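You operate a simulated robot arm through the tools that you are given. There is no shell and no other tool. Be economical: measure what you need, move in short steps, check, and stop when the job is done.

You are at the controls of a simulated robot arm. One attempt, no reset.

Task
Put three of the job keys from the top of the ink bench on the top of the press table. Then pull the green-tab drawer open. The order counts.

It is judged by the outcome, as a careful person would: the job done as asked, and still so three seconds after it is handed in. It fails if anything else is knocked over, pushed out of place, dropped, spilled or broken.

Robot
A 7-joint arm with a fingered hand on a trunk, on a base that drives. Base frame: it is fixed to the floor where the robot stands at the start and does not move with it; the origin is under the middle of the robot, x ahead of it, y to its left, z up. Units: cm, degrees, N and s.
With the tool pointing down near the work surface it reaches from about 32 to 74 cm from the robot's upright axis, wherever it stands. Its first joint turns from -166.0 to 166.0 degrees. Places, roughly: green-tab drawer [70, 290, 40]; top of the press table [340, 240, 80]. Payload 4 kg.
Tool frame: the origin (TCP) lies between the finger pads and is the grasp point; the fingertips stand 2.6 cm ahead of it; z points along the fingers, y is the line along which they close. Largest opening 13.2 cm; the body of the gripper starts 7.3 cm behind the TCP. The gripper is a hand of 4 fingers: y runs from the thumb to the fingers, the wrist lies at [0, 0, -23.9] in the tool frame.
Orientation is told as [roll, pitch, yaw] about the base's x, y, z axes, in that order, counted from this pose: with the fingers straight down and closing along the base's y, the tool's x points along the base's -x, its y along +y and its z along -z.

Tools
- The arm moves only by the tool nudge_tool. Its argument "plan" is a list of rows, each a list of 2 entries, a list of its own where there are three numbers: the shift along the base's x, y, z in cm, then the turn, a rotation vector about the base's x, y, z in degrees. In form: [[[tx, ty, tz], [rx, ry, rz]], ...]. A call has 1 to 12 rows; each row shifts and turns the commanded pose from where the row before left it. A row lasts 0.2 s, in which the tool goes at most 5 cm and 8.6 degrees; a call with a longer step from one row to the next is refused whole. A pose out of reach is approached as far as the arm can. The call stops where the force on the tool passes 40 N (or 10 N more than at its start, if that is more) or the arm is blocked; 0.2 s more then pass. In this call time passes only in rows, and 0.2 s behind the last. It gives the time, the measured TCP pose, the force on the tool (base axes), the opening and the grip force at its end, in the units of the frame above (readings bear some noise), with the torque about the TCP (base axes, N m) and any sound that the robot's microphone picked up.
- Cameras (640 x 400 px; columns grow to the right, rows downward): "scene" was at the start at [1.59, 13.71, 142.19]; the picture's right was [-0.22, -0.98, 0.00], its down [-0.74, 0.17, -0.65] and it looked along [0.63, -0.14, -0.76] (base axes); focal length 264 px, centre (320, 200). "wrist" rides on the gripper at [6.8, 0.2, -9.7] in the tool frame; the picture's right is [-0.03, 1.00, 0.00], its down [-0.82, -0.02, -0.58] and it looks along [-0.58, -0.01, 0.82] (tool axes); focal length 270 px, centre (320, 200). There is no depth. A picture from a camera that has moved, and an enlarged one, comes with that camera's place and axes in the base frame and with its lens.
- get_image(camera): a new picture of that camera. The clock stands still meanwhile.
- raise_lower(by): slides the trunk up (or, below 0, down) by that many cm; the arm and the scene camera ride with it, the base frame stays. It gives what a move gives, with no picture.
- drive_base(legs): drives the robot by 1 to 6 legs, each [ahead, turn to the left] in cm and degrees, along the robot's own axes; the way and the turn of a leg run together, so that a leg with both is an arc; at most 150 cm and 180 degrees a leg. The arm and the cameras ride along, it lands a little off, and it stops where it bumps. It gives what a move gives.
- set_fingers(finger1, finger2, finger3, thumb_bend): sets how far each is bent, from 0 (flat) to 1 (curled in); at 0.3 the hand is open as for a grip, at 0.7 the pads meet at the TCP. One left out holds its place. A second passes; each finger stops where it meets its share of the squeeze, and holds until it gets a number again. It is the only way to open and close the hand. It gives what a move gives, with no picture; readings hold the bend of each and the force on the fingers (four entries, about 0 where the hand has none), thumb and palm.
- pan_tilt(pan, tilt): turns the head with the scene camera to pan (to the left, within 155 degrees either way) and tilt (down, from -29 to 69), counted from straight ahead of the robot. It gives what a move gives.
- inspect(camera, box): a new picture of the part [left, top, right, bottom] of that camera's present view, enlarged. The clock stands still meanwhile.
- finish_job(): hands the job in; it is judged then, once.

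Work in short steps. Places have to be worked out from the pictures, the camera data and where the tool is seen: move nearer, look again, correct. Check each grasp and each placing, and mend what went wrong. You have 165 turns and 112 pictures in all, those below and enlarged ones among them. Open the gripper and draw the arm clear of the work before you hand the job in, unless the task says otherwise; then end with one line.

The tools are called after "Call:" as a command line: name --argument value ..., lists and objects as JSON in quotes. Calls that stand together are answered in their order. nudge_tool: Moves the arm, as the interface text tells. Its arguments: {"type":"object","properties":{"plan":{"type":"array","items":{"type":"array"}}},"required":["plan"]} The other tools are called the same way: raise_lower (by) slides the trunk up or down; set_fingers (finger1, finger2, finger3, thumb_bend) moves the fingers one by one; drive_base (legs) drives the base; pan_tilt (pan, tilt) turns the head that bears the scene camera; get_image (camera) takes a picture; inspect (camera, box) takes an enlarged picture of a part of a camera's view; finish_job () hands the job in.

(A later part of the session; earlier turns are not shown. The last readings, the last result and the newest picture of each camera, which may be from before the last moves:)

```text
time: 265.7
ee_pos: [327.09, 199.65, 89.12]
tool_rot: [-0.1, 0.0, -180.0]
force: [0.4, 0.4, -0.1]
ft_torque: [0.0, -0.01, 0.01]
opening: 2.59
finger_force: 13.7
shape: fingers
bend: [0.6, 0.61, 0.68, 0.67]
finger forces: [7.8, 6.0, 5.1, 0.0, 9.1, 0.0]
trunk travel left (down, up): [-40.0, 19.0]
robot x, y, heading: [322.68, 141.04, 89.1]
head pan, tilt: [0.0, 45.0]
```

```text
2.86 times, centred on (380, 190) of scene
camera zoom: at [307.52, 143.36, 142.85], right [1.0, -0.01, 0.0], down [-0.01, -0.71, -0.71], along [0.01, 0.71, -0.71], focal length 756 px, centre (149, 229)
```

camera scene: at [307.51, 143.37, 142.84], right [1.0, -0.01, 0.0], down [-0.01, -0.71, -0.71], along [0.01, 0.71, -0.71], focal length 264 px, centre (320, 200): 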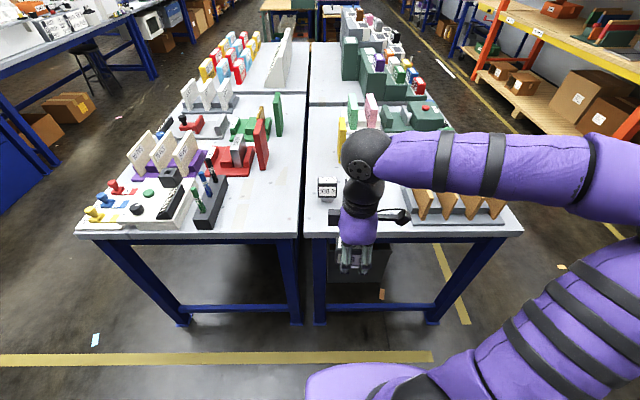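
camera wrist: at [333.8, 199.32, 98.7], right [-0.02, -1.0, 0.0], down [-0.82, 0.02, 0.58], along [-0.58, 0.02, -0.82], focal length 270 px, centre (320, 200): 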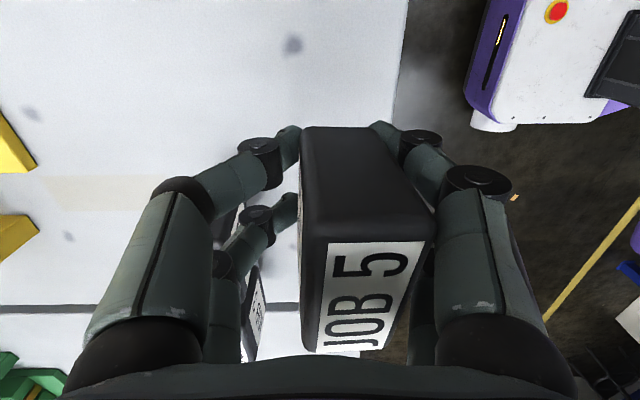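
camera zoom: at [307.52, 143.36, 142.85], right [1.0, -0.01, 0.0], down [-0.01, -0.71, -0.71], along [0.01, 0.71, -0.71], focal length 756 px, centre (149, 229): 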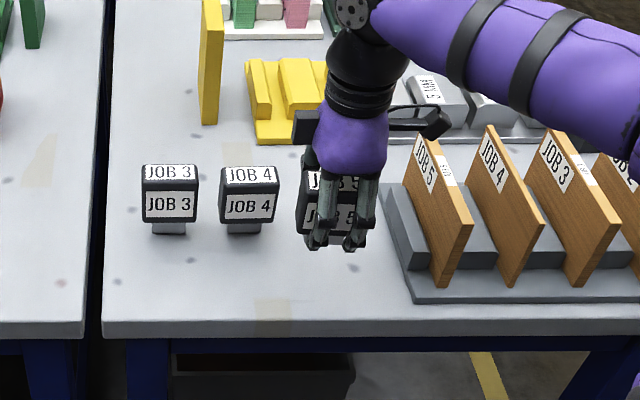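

Gaps look right: JOB 4 on the left, about 2 cm from camera to rack board on the right. I lower carefully.

Call:
nudge_tool --plan '[[[0, 0, -2], [0, 0, 0]], [[0, 0, -2], [0, 0, 0]], [[0, 0, -2], [0, 0, 0]], [[0, 0, -0.5], [0, 0, 0]]]'

Call:
inspect --camera "scene" --box '[330, 130, 470, 240]'

```text
time: 266.7
ee_pos: [327.06, 199.62, 82.44]
tool_rot: [0.0, 0.1, -180.0]
force: [0.4, 0.6, -0.6]
ft_torque: [0.01, -0.02, 0.04]
opening: 2.59
finger_force: 13.8
shape: fingers
bend: [0.6, 0.61, 0.69, 0.67]
finger forces: [7.8, 5.8, 5.1, 0.0, 9.0, 0.0]
trunk travel left (down, up): [-40.0, 19.0]
robot x, y, heading: [322.89, 141.18, 89.1]
head pan, tilt: [0.0, 45.0]
```

```text
3.64 times, centred on (400, 185) of scene
camera zoom: at [307.51, 143.38, 142.85], right [1.0, -0.01, 0.0], down [-0.01, -0.71, -0.71], along [0.01, 0.71, -0.71], focal length 962 px, centre (29, 254)
```

zoom: 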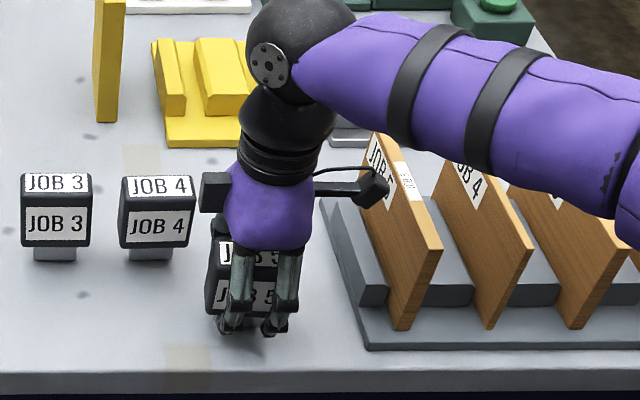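

No contact anywhere so far. The last small steps down now.

Call:
nudge_tool --plan '[[[0, 0, -0.3], [0, 0, 0]], [[0, 0, -0.3], [0, 0, 0]]]'

Call:
inspect --camera "scene" --box '[365, 180, 425, 230]'

```text
time: 267.3
ee_pos: [327.1, 199.59, 81.75]
tool_rot: [0.0, 0.0, -180.0]
force: [0.4, -0.7, 0.7]
ft_torque: [0.03, -0.02, 0.02]
opening: 1.87
finger_force: 11.0
shape: fingers
bend: [0.62, 0.65, 0.71, 0.71]
finger forces: [6.6, 5.0, 3.5, 0.1, 7.4, 0.0]
trunk travel left (down, up): [-40.0, 19.0]
robot x, y, heading: [322.69, 141.33, 89.2]
head pan, tilt: [0.0, 45.0]
```

```text
8.00 times, centred on (395, 205) of scene
camera zoom: at [307.51, 143.38, 142.85], right [1.0, -0.01, 0.0], down [-0.01, -0.71, -0.71], along [0.01, 0.71, -0.71], focal length 2116 px, centre (-280, 160)
```

zoom: 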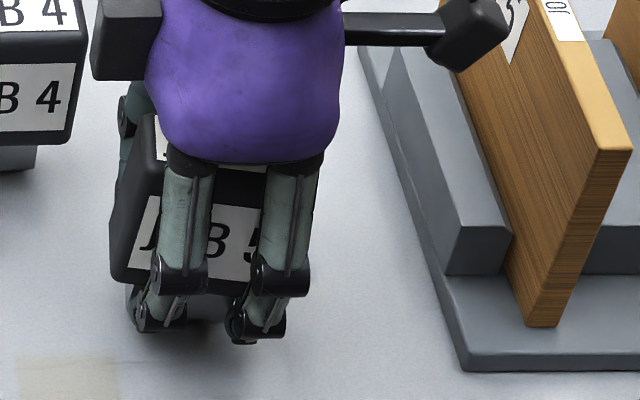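

The finger bends changed: the key has touched down and slid a little in the grip. I check its lean.

Call:
get_image --camera "wrist"

```text
50 pictures are left
camera wrist: at [333.68, 199.37, 91.55], right [-0.02, -1.0, 0.0], down [-0.82, 0.02, 0.58], along [-0.58, 0.01, -0.82], focal length 270 px, centre (320, 200)
```

wrist: 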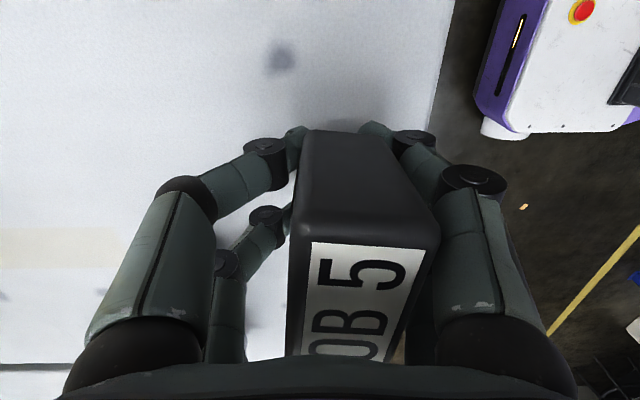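

The key is upright. I release gently.

Call:
set_fingers --finger1 0.56 --finger2 0.58 --finger3 0.62 --thumb_bend 0.64

Call:
get_image --camera "wrist"

```text
time: 268.3
ee_pos: [326.91, 199.58, 81.96]
tool_rot: [0.1, 0.1, -180.1]
force: [0.1, -0.1, 0.4]
ft_torque: [-0.03, 0.01, -0.02]
opening: 3.22
finger_force: 0.0
shape: fingers
bend: [0.56, 0.57, 0.62, 0.64]
finger forces: [0.0, 0.0, 0.0, 0.0, 0.0, 0.1]
trunk travel left (down, up): [-40.0, 19.0]
robot x, y, heading: [322.7, 140.69, 89.3]
head pan, tilt: [0.0, 45.0]
```

```text
49 pictures are left
camera wrist: at [333.69, 199.37, 91.58], right [-0.02, -1.0, 0.0], down [-0.82, 0.02, 0.58], along [-0.58, 0.01, -0.82], focal length 270 px, centre (320, 200)
```

wrist: 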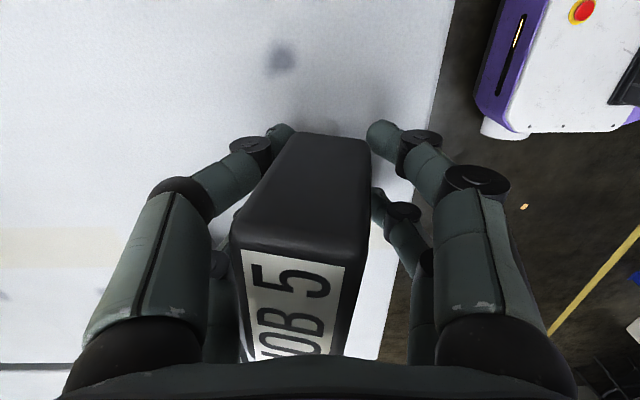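

It leans slightly towards the thumb, as before. I open the three fingers further with the thumb held as a backstop.

Call:
set_fingers --finger1 0.5 --finger2 0.5 --finger3 0.5

Call:
get_image --camera "wrist"

```text
time: 269.3
ee_pos: [326.94, 199.6, 81.86]
tool_rot: [0.0, 0.0, -180.0]
force: [-0.4, -0.1, 0.6]
ft_torque: [-0.02, 0.01, 0.0]
opening: 4.26
finger_force: 0.0
shape: fingers
bend: [0.5, 0.5, 0.5, 0.64]
finger forces: [0.0, 0.0, 0.0, 0.1, 0.1, 0.1]
trunk travel left (down, up): [-40.0, 19.0]
robot x, y, heading: [322.89, 140.7, 89.3]
head pan, tilt: [0.0, 45.0]
```

```text
48 pictures are left
camera wrist: at [333.69, 199.37, 91.58], right [-0.02, -1.0, 0.0], down [-0.82, 0.02, 0.58], along [-0.58, 0.01, -0.82], focal length 270 px, centre (320, 200)
```

wrist: 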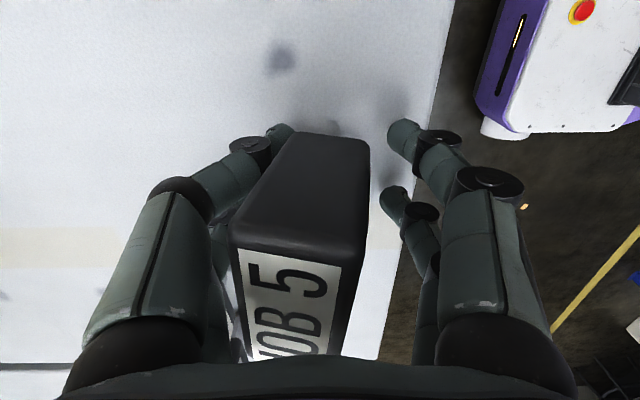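

It still leans on the thumb. I push it upright with a small thumb bend while the fingers wait on the far side.

Call:
set_fingers --thumb_bend 0.68

Call:
get_image --camera "wrist"

```text
time: 270.3
ee_pos: [326.9, 199.72, 82.04]
tool_rot: [0.0, 0.0, -179.9]
force: [-0.2, 0.8, 1.2]
ft_torque: [-0.01, -0.01, -0.01]
opening: 3.64
finger_force: 0.1
shape: fingers
bend: [0.5, 0.5, 0.5, 0.68]
finger forces: [0.0, 0.0, 0.0, 0.0, 0.0, 0.0]
trunk travel left (down, up): [-40.0, 19.0]
robot x, y, heading: [322.91, 140.6, 89.3]
head pan, tilt: [0.0, 45.0]
```

```text
47 pictures are left
camera wrist: at [333.69, 199.37, 91.58], right [-0.02, -1.0, 0.0], down [-0.82, 0.02, 0.58], along [-0.58, 0.01, -0.82], focal length 270 px, centre (320, 200)
```

wrist: 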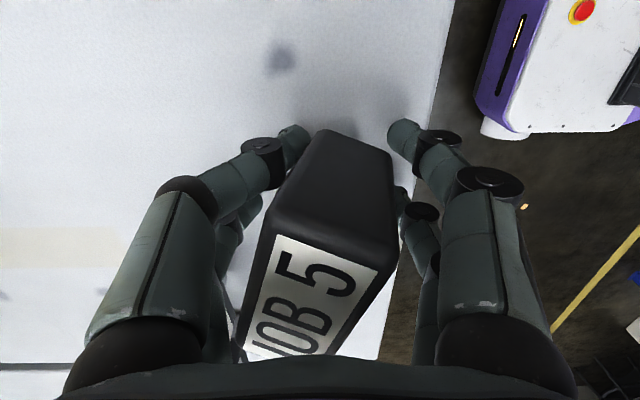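

The key turned a bit and looks more upright. I back the thumb off slightly to see whether it stands on its own.

Call:
set_fingers --thumb_bend 0.65

Call:
get_image --camera "wrist"

Call:
inspect --camera "scene" --box '[340, 170, 420, 230]'

```text
time: 271.3
ee_pos: [326.86, 199.68, 81.81]
tool_rot: [0.0, 0.0, -180.0]
force: [-0.1, -0.5, -0.3]
ft_torque: [-0.03, 0.03, 0.03]
opening: 4.06
finger_force: 0.1
shape: fingers
bend: [0.5, 0.5, 0.5, 0.65]
finger forces: [0.0, 0.0, 0.1, 0.0, 0.1, 0.0]
trunk travel left (down, up): [-40.0, 19.0]
robot x, y, heading: [322.94, 141.02, 89.4]
head pan, tilt: [0.0, 45.0]
```

```text
46 pictures are left
camera wrist: at [333.69, 199.37, 91.58], right [-0.02, -1.0, 0.0], down [-0.82, 0.02, 0.58], along [-0.58, 0.01, -0.82], focal length 270 px, centre (320, 200)
```

wrist: 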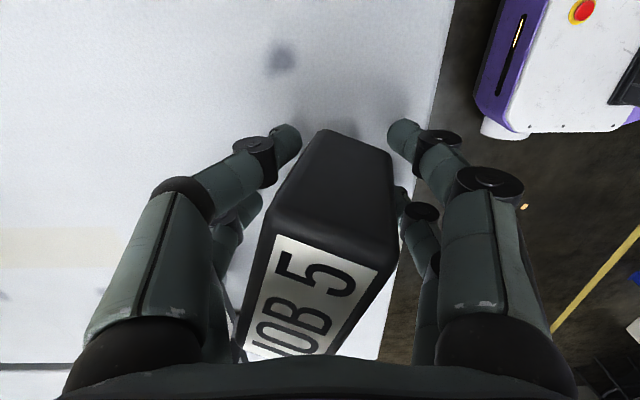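

```text
6.67 times, centred on (380, 200) of scene
camera zoom: at [307.51, 143.38, 142.85], right [1.0, -0.01, 0.0], down [-0.01, -0.71, -0.71], along [0.01, 0.71, -0.71], focal length 1764 px, centre (-80, 200)
```

zoom: 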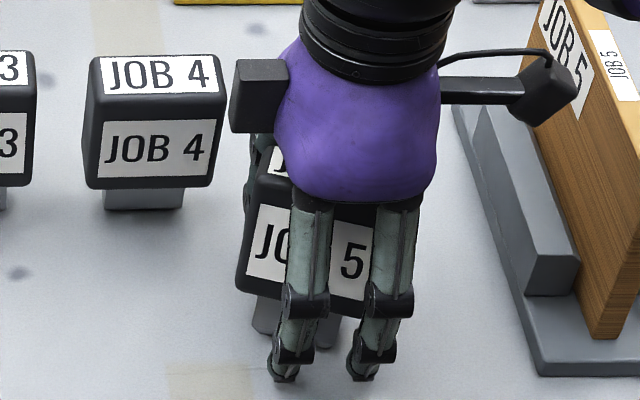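

The key stayed put when the thumb moved away, so it stands by itself, turned slightly. I open the rest of the way and check before lifting.

Call:
set_fingers --finger1 0.4 --finger2 0.4 --finger3 0.4 --thumb_bend 0.45

Call:
get_image --camera "wrist"

```text
time: 272.3
ee_pos: [326.85, 199.61, 81.9]
tool_rot: [0.0, 0.0, -179.9]
force: [-0.8, 0.2, 0.2]
ft_torque: [0.0, 0.04, -0.01]
opening: 9.06
finger_force: 0.1
shape: fingers
bend: [0.4, 0.4, 0.4, 0.45]
finger forces: [0.0, 0.1, 0.1, 0.1, 0.1, 0.0]
trunk travel left (down, up): [-40.0, 19.0]
robot x, y, heading: [323.01, 141.12, 89.4]
head pan, tilt: [0.0, 45.0]
```

```text
44 pictures are left
camera wrist: at [333.69, 199.37, 91.58], right [-0.02, -1.0, 0.0], down [-0.82, 0.02, 0.58], along [-0.58, 0.01, -0.82], focal length 270 px, centre (320, 200)
```

wrist: 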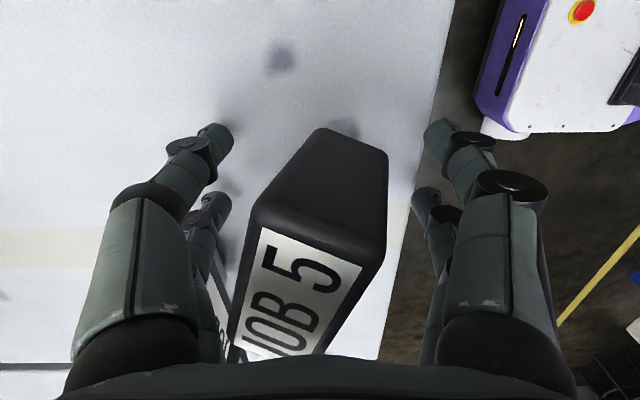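

It shifted slightly as the thumb left. I look at it from the scene camera before moving on.

Call:
inspect --camera "scene" --box '[310, 160, 430, 240]'

```text
5.00 times, centred on (370, 200) of scene
camera zoom: at [307.51, 143.38, 142.85], right [1.0, -0.01, 0.0], down [-0.01, -0.71, -0.71], along [0.01, 0.71, -0.71], focal length 1323 px, centre (70, 200)
```

zoom: 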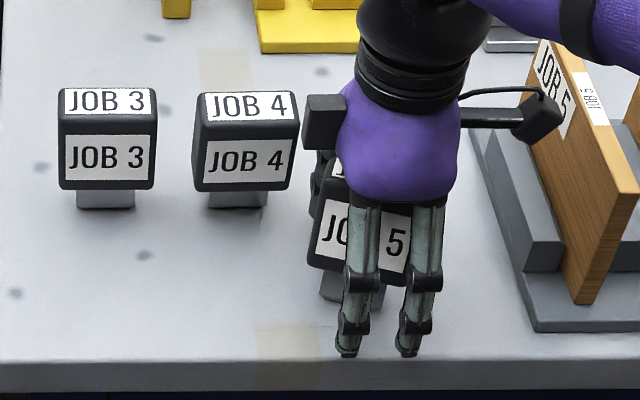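

JOB 5 stands clear of JOB 4. I lift the hand straight up and look at the result.

Call:
nudge_tool --plan '[[[0, 0, 1.5], [0, 0, 0]], [[0, 0, 2], [0, 0, 0]], [[0, 0, 3], [0, 0, 0]], [[0, 0, 4.5], [0, 0, 0]], [[0, 0, 4.5], [0, 0, 0]]]'

Call:
get_image --camera "wrist"

Call:
inspect --camera "scene" --box '[310, 160, 430, 240]'

```text
time: 273.5
ee_pos: [326.82, 199.54, 97.34]
tool_rot: [0.0, -0.1, -180.0]
force: [0.6, 0.3, -1.0]
ft_torque: [0.05, 0.0, -0.01]
opening: 9.1
finger_force: 0.1
shape: fingers
bend: [0.4, 0.4, 0.4, 0.45]
finger forces: [0.0, 0.0, 0.0, 0.1, 0.0, 0.0]
trunk travel left (down, up): [-40.0, 19.0]
robot x, y, heading: [322.79, 141.04, 89.3]
head pan, tilt: [0.0, 45.0]
```

```text
42 pictures are left
camera wrist: at [333.65, 199.4, 107.14], right [-0.02, -1.0, 0.0], down [-0.82, 0.02, 0.58], along [-0.58, 0.01, -0.82], focal length 270 px, centre (320, 200)
```

wrist: 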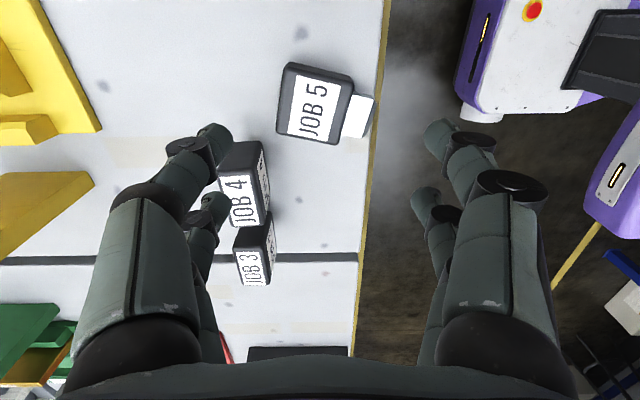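

```text
5.00 times, centred on (370, 200) of scene
camera zoom: at [307.51, 143.38, 142.85], right [1.0, -0.01, 0.0], down [-0.01, -0.71, -0.71], along [0.01, 0.71, -0.71], focal length 1323 px, centre (70, 200)
```

zoom: 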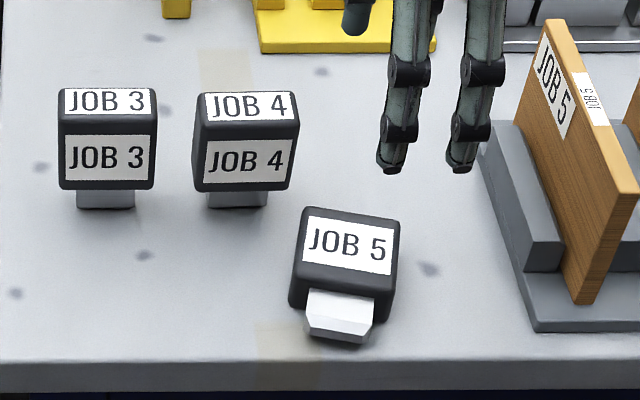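

JOB 5 tipped onto its back once released. It rests flat and still on the press table, fully supported and clear of everything, so trying to stand it up would only risk the other keys. I withdraw and drive to the open aisle to look for the drawer.

Call:
nudge_tool --plan '[[[-2, -4.2, 0], [0, 0, 0]], [[-2, -4.2, 0], [0, 0, 0]], [[-2, -4.2, 0], [0, 0, 0]], [[-2, -4.2, 0], [0, 0, 0]], [[-2, -4.2, 0], [0, 0, 0]], [[-2, -4.2, 0], [0, 0, 0]]]'

Call:
get_image --camera "scene"

Call:
drive_base --legs '[[-43, 0], [0, 90.5], [85, 0], [85, 0], [0, -90]]'

Call:
pan_tilt --pan 35 --tilt 25

Call:
get_image --camera "scene"

```text
time: 274.9
ee_pos: [314.91, 174.22, 97.37]
tool_rot: [0.0, 0.0, 180.0]
force: [0.8, 0.1, 0.1]
ft_torque: [-0.01, -0.03, 0.01]
opening: 9.1
finger_force: 0.1
shape: fingers
bend: [0.4, 0.4, 0.4, 0.45]
finger forces: [0.0, 0.1, 0.0, 0.1, 0.0, 0.2]
trunk travel left (down, up): [-40.0, 19.0]
robot x, y, heading: [322.58, 141.01, 89.2]
head pan, tilt: [0.0, 45.0]
```

```text
40 pictures are left
camera scene: at [307.52, 143.38, 142.85], right [1.0, -0.01, 0.0], down [-0.01, -0.71, -0.71], along [0.01, 0.71, -0.71], focal length 264 px, centre (320, 200)
```

scene: 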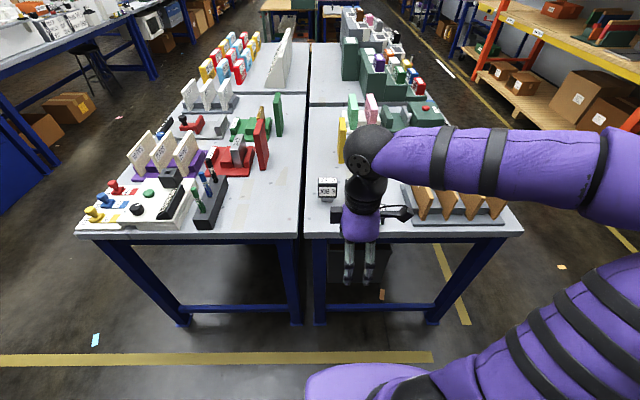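

```text
time: 293.3
ee_pos: [143.88, 131.87, 97.39]
tool_rot: [0.0, 0.1, -178.9]
force: [-0.2, 0.4, -0.1]
ft_torque: [0.0, 0.0, 0.01]
opening: 9.08
finger_force: 0.1
shape: fingers
bend: [0.4, 0.4, 0.4, 0.45]
finger forces: [0.0, 0.0, 0.1, 0.0, 0.0, 0.0]
trunk travel left (down, up): [-40.0, 19.0]
robot x, y, heading: [152.19, 98.86, 90.4]
head pan, tilt: [0.0, 45.0]
```

```text
time: 294.4
ee_pos: [143.78, 131.81, 97.39]
tool_rot: [0.1, 0.0, -178.9]
force: [0.6, -0.6, 0.3]
ft_torque: [-0.01, -0.02, 0.0]
opening: 9.1
finger_force: 0.0
shape: fingers
bend: [0.4, 0.4, 0.4, 0.45]
finger forces: [0.0, 0.1, 0.0, 0.0, 0.1, 0.0]
trunk travel left (down, up): [-40.0, 19.0]
robot x, y, heading: [152.05, 98.62, 90.2]
head pan, tilt: [35.0, 25.0]
```

```text
39 pictures are left
camera scene: at [131.68, 100.23, 145.9], right [0.82, 0.58, 0.0], down [0.24, -0.35, -0.91], along [-0.52, 0.74, -0.42], focal length 264 px, centre (320, 200)
```

scene: 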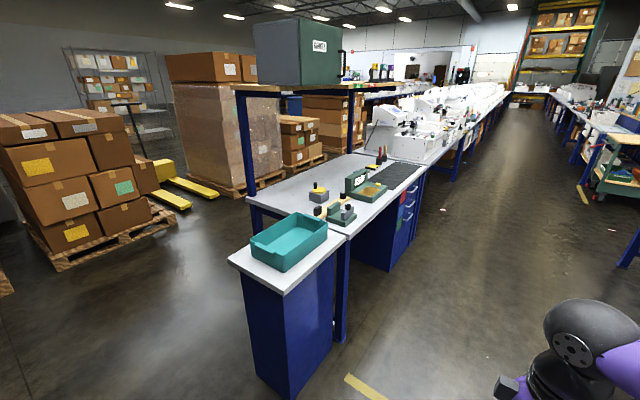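

A drawer cabinet faces the aisle (+x) under the table. I zoom in on it.

Call:
inspect --camera "scene" --box '[340, 140, 460, 280]'

```text
2.86 times, centred on (400, 210) of scene
camera zoom: at [131.68, 100.23, 145.9], right [0.82, 0.58, 0.0], down [0.24, -0.35, -0.91], along [-0.52, 0.74, -0.42], focal length 756 px, centre (91, 171)
```

zoom: 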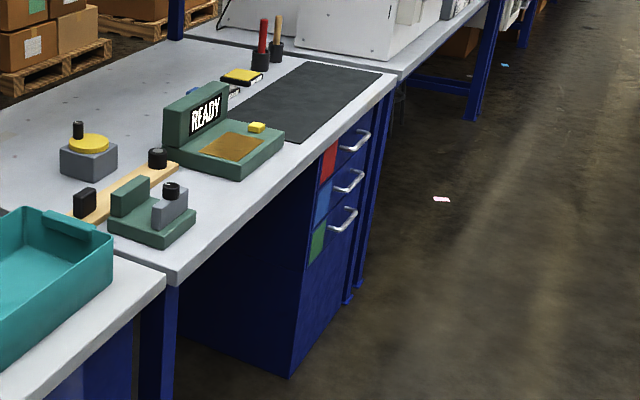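

The green-tab drawer is the lowest of three, with a horizontal bar handle on the +x face. I drive up the aisle and turn to face it.

Call:
drive_base --legs '[[90, 0], [95, 0], [0, 89.8]]'

Call:
pan_tilt --pan 0 --tilt 45

Call:
get_image --camera "scene"

```text
time: 307.5
ee_pos: [117.96, 276.36, 97.4]
tool_rot: [-0.1, 0.0, -89.0]
force: [-0.3, -1.0, -0.7]
ft_torque: [0.02, 0.05, -0.02]
opening: 9.1
finger_force: 0.1
shape: fingers
bend: [0.4, 0.4, 0.4, 0.45]
finger forces: [0.0, 0.0, 0.1, 0.0, 0.0, 0.0]
trunk travel left (down, up): [-40.0, 19.0]
robot x, y, heading: [151.0, 284.56, -179.9]
head pan, tilt: [35.0, 25.0]
```

```text
time: 308.5
ee_pos: [117.86, 276.35, 97.37]
tool_rot: [0.0, 0.1, -89.0]
force: [-0.3, 0.3, 0.1]
ft_torque: [0.03, 0.02, 0.04]
opening: 9.11
finger_force: 0.1
shape: fingers
bend: [0.4, 0.4, 0.4, 0.45]
finger forces: [0.1, 0.1, 0.0, 0.2, 0.1, 0.0]
trunk travel left (down, up): [-40.0, 19.0]
robot x, y, heading: [150.94, 285.28, -179.8]
head pan, tilt: [0.0, 45.0]
```

```text
37 pictures are left
camera scene: at [149.08, 269.51, 142.85], right [0.0, 1.0, 0.0], down [0.71, 0.0, -0.71], along [-0.71, 0.0, -0.71], focal length 264 px, centre (320, 200)
```

scene: 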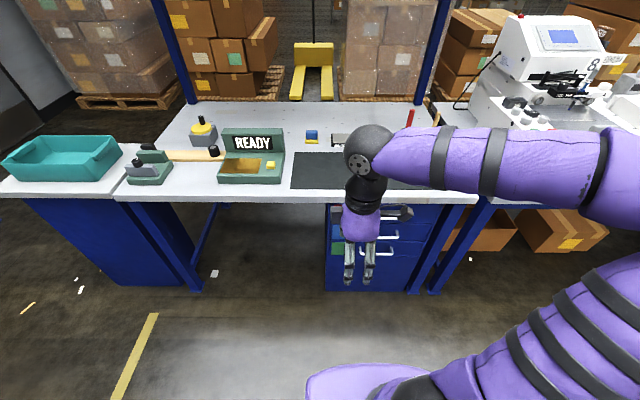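

The drawers are right in front of me. I zoom in to locate the handles.

Call:
inspect --camera "scene" --box '[310, 180, 470, 300]'

```text
3.33 times, centred on (390, 240) of scene
camera zoom: at [149.08, 269.51, 142.85], right [0.0, 1.0, 0.0], down [0.71, 0.0, -0.71], along [-0.71, 0.0, -0.71], focal length 882 px, centre (87, 67)
```

zoom: 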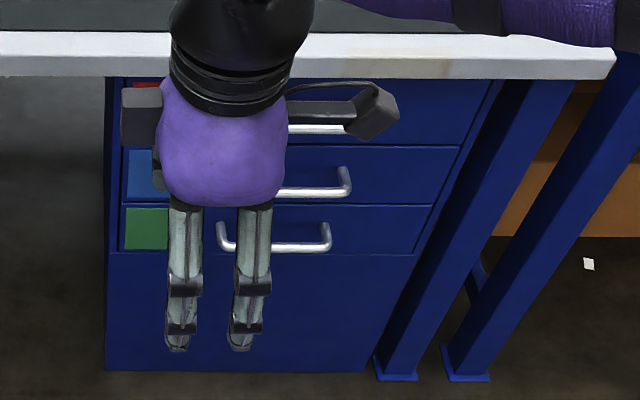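

The green drawer spans z 37-48. Its bar handle is near x 83.5, y 287-302, z 43, and the face is at x≈80. I lower the trunk, back up 15, then swing the tool to point horizontally at the handle with the thumb above and fingers below.

Call:
raise_lower --by -40

Call:
drive_base --legs '[[-15, 0]]'

Call:
nudge_tool --plan '[[[-2.7, 1.6, -1], [0, 8.2, 0]], [[-2.7, 1.6, -1], [0, 8.2, 0]], [[-2.7, 1.6, -1], [0, 8.2, 0]], [[-2.7, 1.6, -1], [0, 8.2, 0]], [[-2.7, 1.6, -1], [0, 8.2, 0]], [[-2.7, 1.6, -1], [0, 8.2, 0]], [[-2.7, 1.6, -1], [0, 8.2, 0]], [[-2.7, 1.6, -1], [0, 8.2, 0]], [[-2.7, 1.6, -1], [0, 8.2, 0]], [[-2.7, 1.6, -1], [0, 8.2, 0]], [[-2.7, 1.6, -1], [0, 8, 0]]]'

Call:
get_image --camera "wrist"

Call:
get_image --camera "scene"

```text
time: 312.4
ee_pos: [117.89, 276.4, 57.39]
tool_rot: [0.0, 0.1, -89.1]
force: [0.7, -0.1, 0.0]
ft_torque: [-0.01, 0.02, 0.02]
opening: 9.11
finger_force: 0.1
shape: fingers
bend: [0.4, 0.4, 0.4, 0.45]
finger forces: [0.0, 0.1, 0.0, 0.0, 0.1, 0.0]
trunk travel left (down, up): [0.0, 59.0]
robot x, y, heading: [151.48, 284.57, -179.6]
head pan, tilt: [0.0, 45.0]
```

```text
time: 313.7
ee_pos: [132.61, 276.49, 57.38]
tool_rot: [0.0, 0.0, -89.1]
force: [0.2, -0.4, 0.8]
ft_torque: [0.0, 0.02, 0.0]
opening: 9.09
finger_force: 0.0
shape: fingers
bend: [0.4, 0.4, 0.4, 0.45]
finger forces: [0.0, 0.0, 0.1, 0.1, 0.1, 0.1]
trunk travel left (down, up): [0.0, 59.0]
robot x, y, heading: [165.92, 284.77, -180.0]
head pan, tilt: [0.0, 45.0]
```

```text
time: 316.1
ee_pos: [105.05, 293.88, 55.32]
tool_rot: [-80.9, 1.1, -91.9]
force: [0.1, 0.5, -0.7]
ft_torque: [-0.03, -0.02, 0.0]
opening: 9.14
finger_force: 0.0
shape: fingers
bend: [0.4, 0.4, 0.4, 0.45]
finger forces: [0.0, 0.0, 0.1, 0.1, 0.1, 0.0]
out of reach, approached as far as the arm can: row 6, 10, 11
trunk travel left (down, up): [0.0, 59.0]
robot x, y, heading: [165.8, 284.74, -180.1]
head pan, tilt: [0.0, 45.0]
```

```text
35 pictures are left
camera wrist: at [114.75, 300.31, 56.78], right [0.16, -0.01, -0.99], down [0.54, -0.84, 0.1], along [-0.83, -0.55, -0.12], focal length 270 px, centre (320, 200)
```

wrist: 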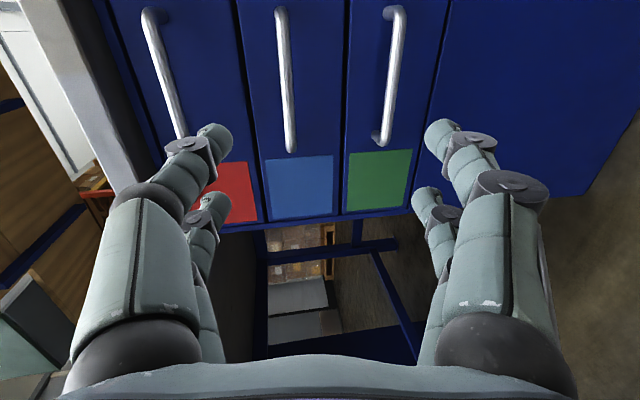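

```text
34 pictures are left
camera scene: at [163.82, 269.56, 102.85], right [0.0, 1.0, 0.0], down [0.71, 0.0, -0.71], along [-0.71, 0.0, -0.71], focal length 264 px, centre (320, 200)
```

scene: 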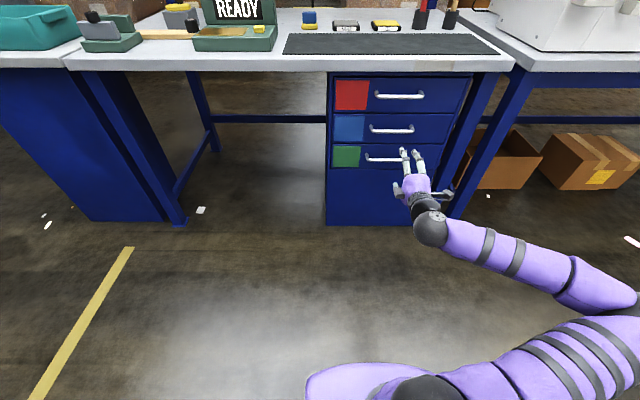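

The handle bar is at z≈44.5, y 288-301. The arm fell a little short of the commanded pose, so I move forward, where it should reach better, and read the pose.

Call:
nudge_tool --plan '[[[-3, 0, 0], [0, 0, 0]], [[-2, 0, 0], [0, 0, 0]]]'

```text
time: 316.7
ee_pos: [100.09, 293.88, 55.31]
tool_rot: [-80.8, 1.1, -92.0]
force: [-0.7, -1.2, -0.6]
ft_torque: [-0.02, -0.04, 0.01]
opening: 9.12
finger_force: 0.0
shape: fingers
bend: [0.4, 0.4, 0.4, 0.45]
finger forces: [0.1, 0.1, 0.0, 0.1, 0.0, 0.0]
trunk travel left (down, up): [0.0, 59.0]
robot x, y, heading: [165.64, 284.59, -179.7]
head pan, tilt: [0.0, 45.0]
```

The commanded pose resumes from the measured one. I now lower to handle height, z≈44.5, still 15 cm away.

Call:
nudge_tool --plan '[[[0, 0, -3.6], [0, 0, 0]], [[0, 0, -3.6], [0, 0, 0]], [[0, 0, -3.6], [0, 0, 0]], [[0, 0, 0], [0, 4, 0]], [[0, 0, 0], [0, 4, 0]]]'

Call:
get_image --camera "wrist"

```text
time: 317.9
ee_pos: [99.62, 294.36, 53.73]
tool_rot: [-79.4, 1.0, -91.6]
force: [0.4, -1.0, 1.0]
ft_torque: [0.05, -0.01, 0.05]
opening: 9.14
finger_force: 0.1
shape: fingers
bend: [0.4, 0.4, 0.4, 0.45]
finger forces: [0.0, 0.0, 0.0, 0.0, 0.1, 0.0]
out of reach, approached as far as the arm can: row 1, 2, 3, 4, 5
trunk travel left (down, up): [0.0, 59.0]
robot x, y, heading: [165.81, 284.54, -180.1]
head pan, tilt: [0.0, 45.0]
```

```text
33 pictures are left
camera wrist: at [109.41, 300.81, 55.52], right [0.18, -0.01, -0.98], down [0.54, -0.83, 0.11], along [-0.82, -0.55, -0.15], focal length 270 px, centre (320, 200)
```

wrist: 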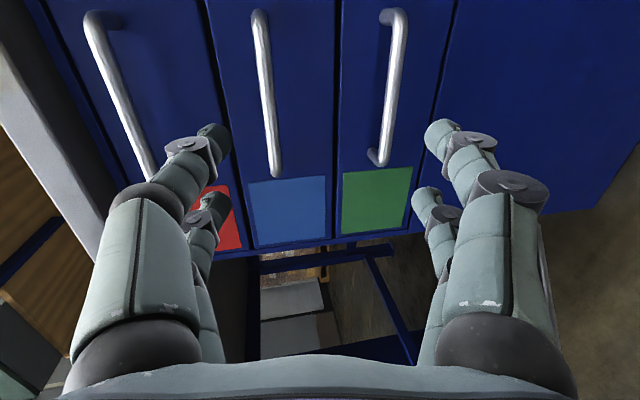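

The arm can't go lower with the tool nearly level. I tilt the tool to about 50° from vertical so the wrist can stay higher, then descend.

Call:
nudge_tool --plan '[[[1, 0, 0], [0, -7.5, 0]], [[1, 0, 0], [0, -7.5, 0]], [[1, 0, 0], [0, -7.5, 0]], [[1, 0, 0], [0, -7.5, 0]], [[0, -0.4, -2.3], [0, 0, 0]], [[0, -0.4, -2.3], [0, 0, 0]], [[0, 0, -2.3], [0, 0, 0]], [[0, 0, -2.3], [0, 0, 0]]]'

Call:
get_image --camera "wrist"

Call:
get_image --camera "scene"

```text
time: 319.7
ee_pos: [103.79, 293.48, 44.66]
tool_rot: [-49.5, 1.7, -91.0]
force: [-1.0, -0.6, -1.2]
ft_torque: [0.0, 0.02, -0.01]
opening: 9.14
finger_force: 0.1
shape: fingers
bend: [0.4, 0.4, 0.4, 0.45]
finger forces: [0.0, 0.0, 0.1, 0.0, 0.1, 0.0]
trunk travel left (down, up): [0.0, 59.0]
robot x, y, heading: [165.8, 284.52, -179.9]
head pan, tilt: [0.0, 45.0]
```

```text
32 pictures are left
camera wrist: at [111.18, 299.95, 50.93], right [0.65, -0.01, -0.76], down [0.41, -0.83, 0.37], along [-0.64, -0.55, -0.54], focal length 270 px, centre (320, 200)
```

wrist: 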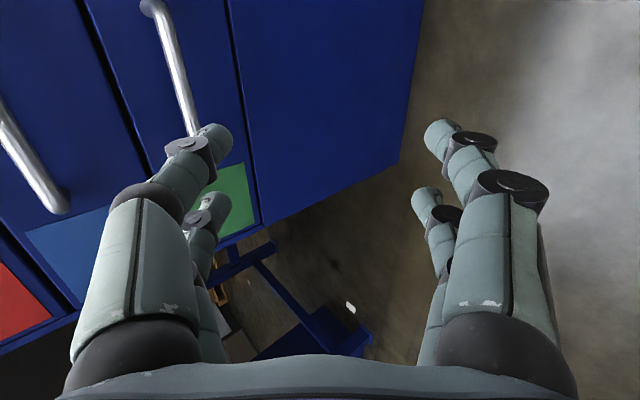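

```text
31 pictures are left
camera scene: at [163.83, 269.55, 102.85], right [0.0, 1.0, 0.0], down [0.71, 0.0, -0.71], along [-0.71, 0.0, -0.71], focal length 264 px, centre (320, 200)
```

scene: 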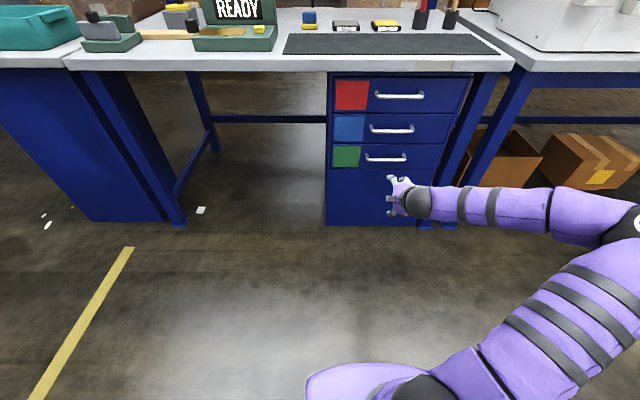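

The tool is at (103.8,293.5,44.7), tilted 50°. Triangulation puts the bar at x≈83.0, z≈44.1. I narrow the hand so the thumb can slip behind the bar and move to a point 8 cm short, up along the approach line.

Call:
set_fingers --finger1 0.46 --finger2 0.46 --finger3 0.46 --thumb_bend 0.58

Call:
nudge_tool --plan '[[[-3.5, 0.3, 1.3], [0, 0, 0]], [[-3.5, 0.3, 1.3], [0, 0, 0]], [[-3.5, 0.2, 1.2], [0, 0, 0]], [[-3.5, 0.2, 1.2], [0, 0, 0]]]'

Call:
get_image --camera "wrist"

Call:
inspect --camera "scene" --box '[330, 70, 450, 220]'

```text
time: 320.7
ee_pos: [103.58, 293.48, 44.47]
tool_rot: [-49.4, 1.7, -91.0]
force: [0.0, 0.0, -0.1]
ft_torque: [0.01, 0.02, -0.02]
opening: 6.16
finger_force: 0.0
shape: fingers
bend: [0.46, 0.46, 0.46, 0.57]
finger forces: [0.1, 0.1, 0.0, 0.0, 0.1, 0.0]
trunk travel left (down, up): [0.0, 59.0]
robot x, y, heading: [166.04, 285.01, -179.9]
head pan, tilt: [0.0, 45.0]
```

```text
time: 321.7
ee_pos: [89.75, 294.47, 49.61]
tool_rot: [-49.4, 1.8, -90.9]
force: [-0.2, -0.2, -0.2]
ft_torque: [0.01, 0.01, 0.01]
opening: 6.12
finger_force: 0.1
shape: fingers
bend: [0.46, 0.46, 0.46, 0.57]
finger forces: [0.0, 0.0, 0.0, 0.0, 0.0, 0.1]
trunk travel left (down, up): [0.0, 59.0]
robot x, y, heading: [166.09, 284.73, -179.8]
head pan, tilt: [0.0, 45.0]
```

```text
30 pictures are left
camera wrist: at [97.15, 300.89, 55.96], right [0.65, -0.01, -0.76], down [0.41, -0.83, 0.37], along [-0.64, -0.55, -0.54], focal length 270 px, centre (320, 200)
```

wrist: 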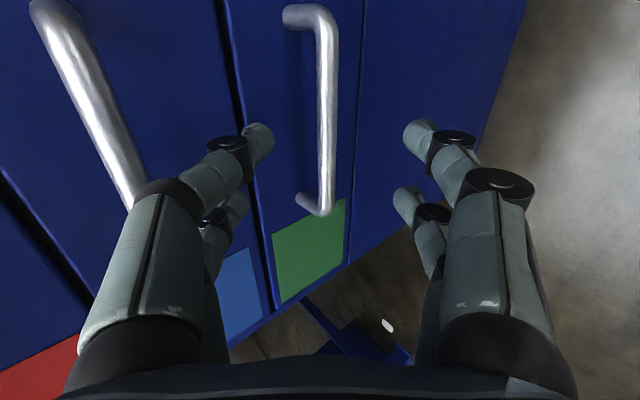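

```text
2.67 times, centred on (390, 145) of scene
camera zoom: at [163.83, 269.55, 102.85], right [0.0, 1.0, 0.0], down [0.71, 0.0, -0.71], along [-0.71, 0.0, -0.71], focal length 705 px, centre (133, 347)
```

zoom: 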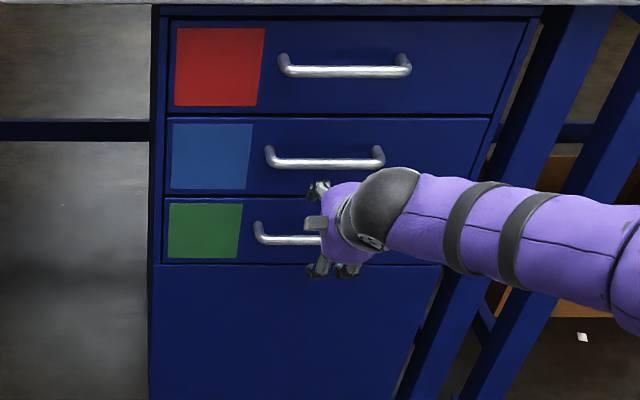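

The bar runs right between thumb and fingers, and the legs are clear of both. I advance along the tool axis.

Call:
nudge_tool --plan '[[[-1.9, 0, -1.62], [0, 0, 0]], [[-1.5, 0, -1.3], [0, 0, 0]], [[-1.1, 0, -0.97], [0, 0, 0]]]'

Call:
get_image --camera "wrist"

```text
time: 322.5
ee_pos: [85.29, 294.4, 45.82]
tool_rot: [-49.3, 1.8, -90.9]
force: [5.5, -0.8, 1.7]
ft_torque: [-0.04, 0.14, 0.13]
opening: 6.09
finger_force: 3.1
shape: fingers
bend: [0.46, 0.46, 0.49, 0.57]
finger forces: [0.1, 0.0, 4.9, 0.0, 0.1, 0.1]
trunk travel left (down, up): [0.0, 59.0]
robot x, y, heading: [165.67, 284.96, -179.8]
head pan, tilt: [0.0, 45.0]
```

```text
28 pictures are left
camera wrist: at [92.73, 300.86, 52.14], right [0.65, -0.01, -0.76], down [0.41, -0.83, 0.37], along [-0.64, -0.55, -0.54], focal length 270 px, centre (320, 200)
```

wrist: 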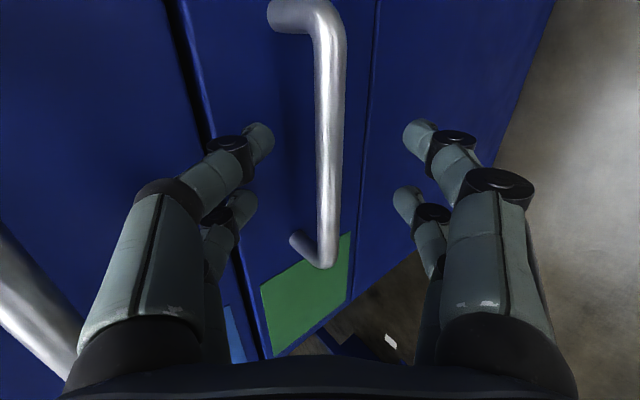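

Finger 3 sits on the thumb's side and its tip touched the drawer face. I back off 1 cm and bend it like the thumb.

Call:
nudge_tool --plan '[[[0.9, 0, 0.78], [0, 0, 0]]]'

Call:
set_fingers --finger3 0.6 --thumb_bend 0.6

Call:
nudge_tool --plan '[[[-1.0, 0, -0.85], [0, 0, 0]], [[-0.8, 0, -0.7], [0, 0, 0]], [[-0.5, 0, -0.4], [0, 0, 0]]]'

Call:
get_image --camera "wrist"

```text
time: 322.9
ee_pos: [86.1, 294.51, 46.47]
tool_rot: [-49.4, 1.6, -91.0]
force: [-0.3, 0.1, -0.5]
ft_torque: [0.04, 0.0, 0.0]
opening: 6.13
finger_force: 0.0
shape: fingers
bend: [0.46, 0.46, 0.46, 0.57]
finger forces: [0.0, 0.0, 0.0, 0.1, 0.1, 0.0]
trunk travel left (down, up): [0.0, 59.0]
robot x, y, heading: [166.05, 284.73, -179.8]
head pan, tilt: [0.0, 45.0]
```

```text
time: 323.9
ee_pos: [86.14, 294.5, 46.47]
tool_rot: [-49.5, 1.7, -91.0]
force: [0.1, 1.5, -0.2]
ft_torque: [0.02, -0.04, 0.0]
opening: 5.62
finger_force: 0.0
shape: fingers
bend: [0.46, 0.46, 0.6, 0.6]
finger forces: [0.0, 0.1, 0.1, 0.0, 0.0, 0.0]
trunk travel left (down, up): [0.0, 59.0]
robot x, y, heading: [165.9, 284.68, -180.0]
head pan, tilt: [0.0, 45.0]
```

```text
time: 324.7
ee_pos: [83.84, 294.38, 44.53]
tool_rot: [-49.3, 1.8, -91.0]
force: [2.0, -0.1, 0.6]
ft_torque: [0.0, 0.05, -0.01]
opening: 5.53
finger_force: 1.6
shape: fingers
bend: [0.46, 0.46, 0.6, 0.6]
finger forces: [0.0, 0.1, 0.9, 0.1, 1.8, 0.1]
trunk travel left (down, up): [0.0, 59.0]
robot x, y, heading: [165.98, 284.86, -179.9]
head pan, tilt: [0.0, 45.0]
```

```text
27 pictures are left
camera wrist: at [91.26, 300.89, 51.01], right [0.65, -0.01, -0.76], down [0.41, -0.83, 0.37], along [-0.64, -0.55, -0.54], focal length 270 px, centre (320, 200)
```

wrist: 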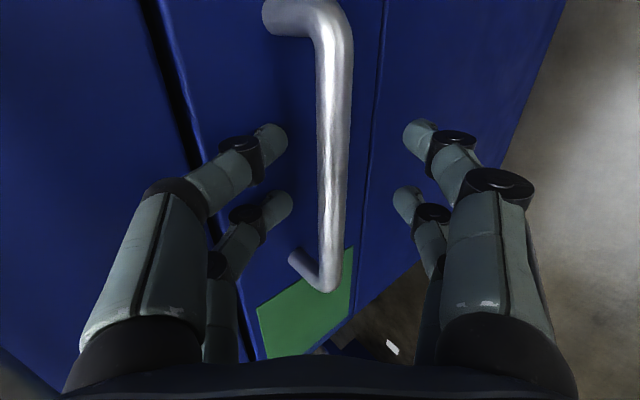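

Thumb and finger 3 now reach the face beside the bar. I close all fingers around it.

Call:
set_fingers --finger1 0.8 --finger2 0.8 --finger3 0.85 --thumb_bend 0.85

Call:
get_image --camera "wrist"

```text
time: 325.7
ee_pos: [83.8, 294.42, 44.47]
tool_rot: [-49.2, 1.7, -90.9]
force: [1.2, 0.0, -8.6]
ft_torque: [0.07, 0.11, -0.03]
opening: 0.04
finger_force: 4.0
shape: fingers
bend: [0.69, 0.72, 0.84, 0.83]
finger forces: [1.7, 6.5, 0.0, 0.0, 0.0, 0.0]
trunk travel left (down, up): [0.0, 59.0]
robot x, y, heading: [166.04, 284.65, -179.7]
head pan, tilt: [0.0, 45.0]
```

```text
26 pictures are left
camera wrist: at [91.25, 300.9, 50.85], right [0.65, -0.01, -0.76], down [0.41, -0.83, 0.37], along [-0.64, -0.55, -0.54], focal length 270 px, centre (320, 200)
```

wrist: 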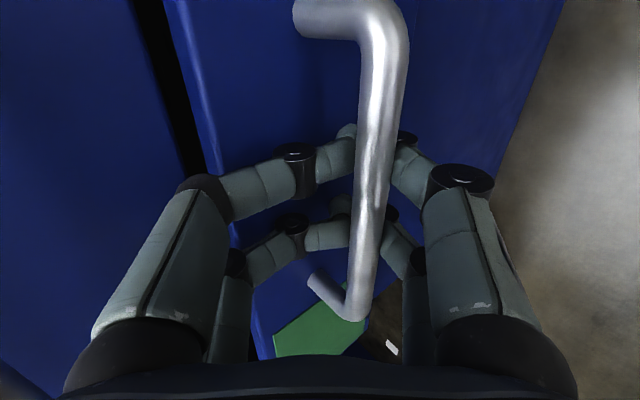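

The thumb and finger 3 are hooked behind the bar. I pull straight back along +x.

Call:
nudge_tool --plan '[[[1.5, 0, 0], [0, 0, 0]], [[2, 0, 0], [0, 0, 0]], [[2, 0, 0], [0, 0, 0]], [[2, 0, 0], [0, 0, 0]]]'

Call:
inspect --camera "scene" --box '[310, 60, 470, 220]'

Call:
get_image --camera "wrist"

```text
time: 326.7
ee_pos: [91.45, 294.48, 44.46]
tool_rot: [-49.3, 1.7, -91.0]
force: [0.5, -2.8, -9.8]
ft_torque: [0.1, 0.14, -0.06]
opening: 0.04
finger_force: 4.8
shape: fingers
bend: [0.69, 0.72, 0.84, 0.83]
finger forces: [2.0, 7.2, 0.1, 0.1, 0.1, 0.0]
trunk travel left (down, up): [0.0, 59.0]
robot x, y, heading: [165.62, 284.73, -179.8]
head pan, tilt: [0.0, 45.0]
```

```text
2.50 times, centred on (390, 140) of scene
camera zoom: at [163.76, 269.55, 102.84], right [0.0, 1.0, 0.0], down [0.71, 0.0, -0.71], along [-0.71, 0.0, -0.71], focal length 661 px, centre (145, 350)
```

zoom: 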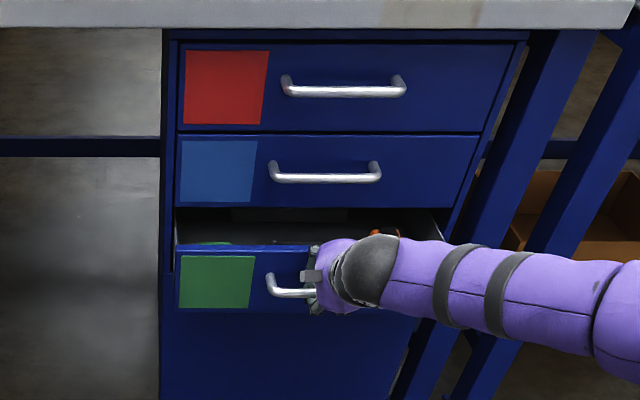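

```text
24 pictures are left
camera wrist: at [98.83, 300.9, 50.87], right [0.65, -0.01, -0.76], down [0.41, -0.83, 0.37], along [-0.64, -0.55, -0.54], focal length 270 px, centre (320, 200)
```

wrist: 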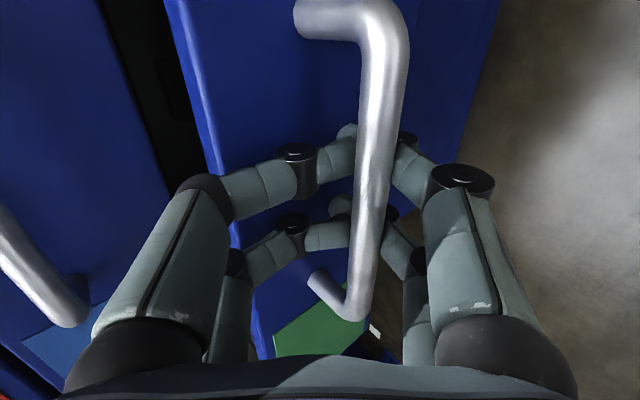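

The drawer slides out easily and is about 9 cm open. I keep pulling.

Call:
nudge_tool --plan '[[[2.5, 0, 0], [0, 0, 0]], [[2.5, 0, 0], [0, 0, 0]], [[2.5, 0, 0], [0, 0, 0]], [[2.5, 0, 0], [0, 0, 0]], [[2, 0, 0], [0, 0, 0]]]'

Call:
inspect --camera "scene" --box '[310, 60, 470, 220]'

```text
time: 327.9
ee_pos: [103.32, 294.43, 44.57]
tool_rot: [-49.2, 1.7, -90.9]
force: [0.4, -5.1, -10.1]
ft_torque: [0.01, 0.19, -0.11]
opening: 0.07
finger_force: 5.6
shape: fingers
bend: [0.69, 0.72, 0.84, 0.83]
finger forces: [2.8, 8.4, 0.0, 0.0, 0.0, 0.0]
trunk travel left (down, up): [0.0, 59.0]
robot x, y, heading: [165.59, 285.02, -180.0]
head pan, tilt: [0.0, 45.0]
```

```text
2.50 times, centred on (390, 140) of scene
camera zoom: at [163.77, 269.54, 102.84], right [0.0, 1.0, 0.0], down [0.71, 0.0, -0.71], along [-0.71, 0.0, -0.71], focal length 661 px, centre (145, 350)
```

zoom: 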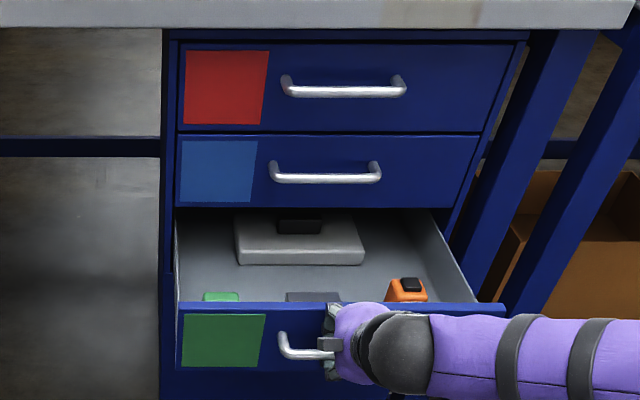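

It is about 20 cm open with the contents visible and still. I pull a few centimetres more, watching for the end stop.

Call:
nudge_tool --plan '[[[2, 0, 0], [0, 0, 0]], [[2, 0, 0], [0, 0, 0]], [[1.5, 0, 0], [0, 0, 0]]]'

```text
time: 328.7
ee_pos: [108.9, 294.42, 44.59]
tool_rot: [-49.3, 1.7, -91.0]
force: [0.0, -4.8, -11.7]
ft_torque: [0.06, 0.21, -0.12]
opening: 0.11
finger_force: 9.2
shape: fingers
bend: [0.69, 0.72, 0.84, 0.83]
finger forces: [2.9, 8.8, 6.4, 0.1, 0.0, 0.0]
trunk travel left (down, up): [0.0, 59.0]
robot x, y, heading: [166.26, 285.09, -180.0]
head pan, tilt: [0.0, 45.0]
```

The drawer is about 25 cm open. I release the fingers and look before backing out.

Call:
set_fingers --finger1 0.46 --finger2 0.46 --finger3 0.6 --thumb_bend 0.6

Call:
get_image --camera "wrist"

```text
time: 329.7
ee_pos: [108.95, 294.45, 44.52]
tool_rot: [-49.3, 1.6, -90.9]
force: [-0.5, 0.3, -0.7]
ft_torque: [0.02, -0.01, 0.0]
opening: 5.57
finger_force: 0.0
shape: fingers
bend: [0.46, 0.46, 0.6, 0.6]
finger forces: [0.1, 0.0, 0.1, 0.1, 0.1, 0.0]
trunk travel left (down, up): [0.0, 59.0]
robot x, y, heading: [165.4, 284.71, -179.8]
head pan, tilt: [0.0, 45.0]
```

```text
22 pictures are left
camera wrist: at [116.33, 300.85, 50.96], right [0.65, -0.01, -0.76], down [0.41, -0.83, 0.37], along [-0.64, -0.55, -0.54], focal length 270 px, centre (320, 200)
```

wrist: 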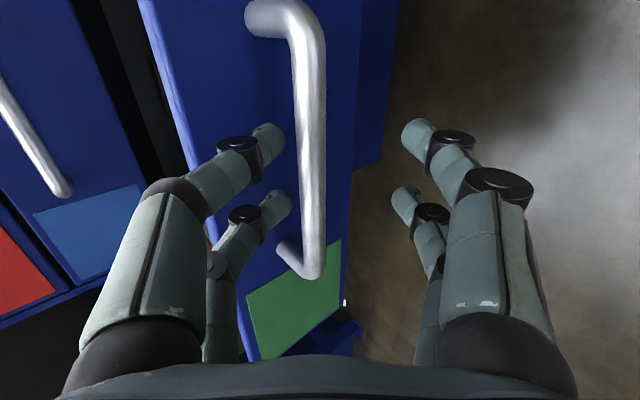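

The hand is free of the bar. I back out up along the tool axis, then check the drawer.

Call:
nudge_tool --plan '[[[1.3, 0, 1.5], [0, 0, 0]], [[1.5, 0, 1.5], [0, 0, 0]], [[1.9, 0, 1.6], [0, 0, 0]], [[1.9, 0, 1.6], [0, 0, 0]], [[1.9, 0, 1.6], [0, 0, 0]]]'

Call:
get_image --camera "scene"

```text
time: 330.9
ee_pos: [117.33, 294.33, 52.28]
tool_rot: [-49.4, 1.7, -90.9]
force: [-0.1, -1.1, 0.1]
ft_torque: [-0.01, 0.03, -0.03]
opening: 5.56
finger_force: 0.1
shape: fingers
bend: [0.46, 0.46, 0.6, 0.6]
finger forces: [0.1, 0.0, 0.0, 0.0, 0.0, 0.1]
trunk travel left (down, up): [0.0, 59.0]
robot x, y, heading: [165.75, 284.93, -180.0]
head pan, tilt: [0.0, 45.0]
```

```text
21 pictures are left
camera scene: at [163.82, 269.56, 102.85], right [0.0, 1.0, 0.0], down [0.71, 0.0, -0.71], along [-0.71, 0.0, -0.71], focal length 264 px, centre (320, 200)
```

scene: 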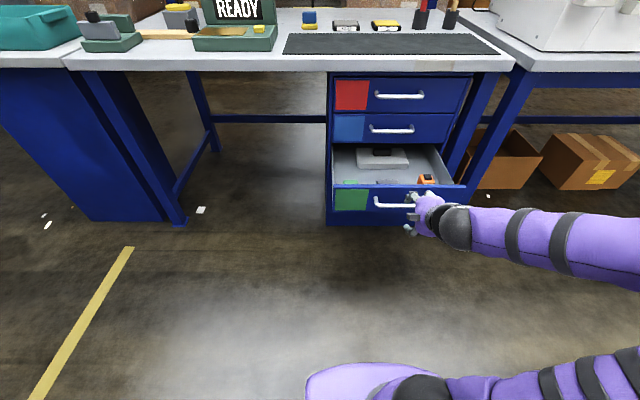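

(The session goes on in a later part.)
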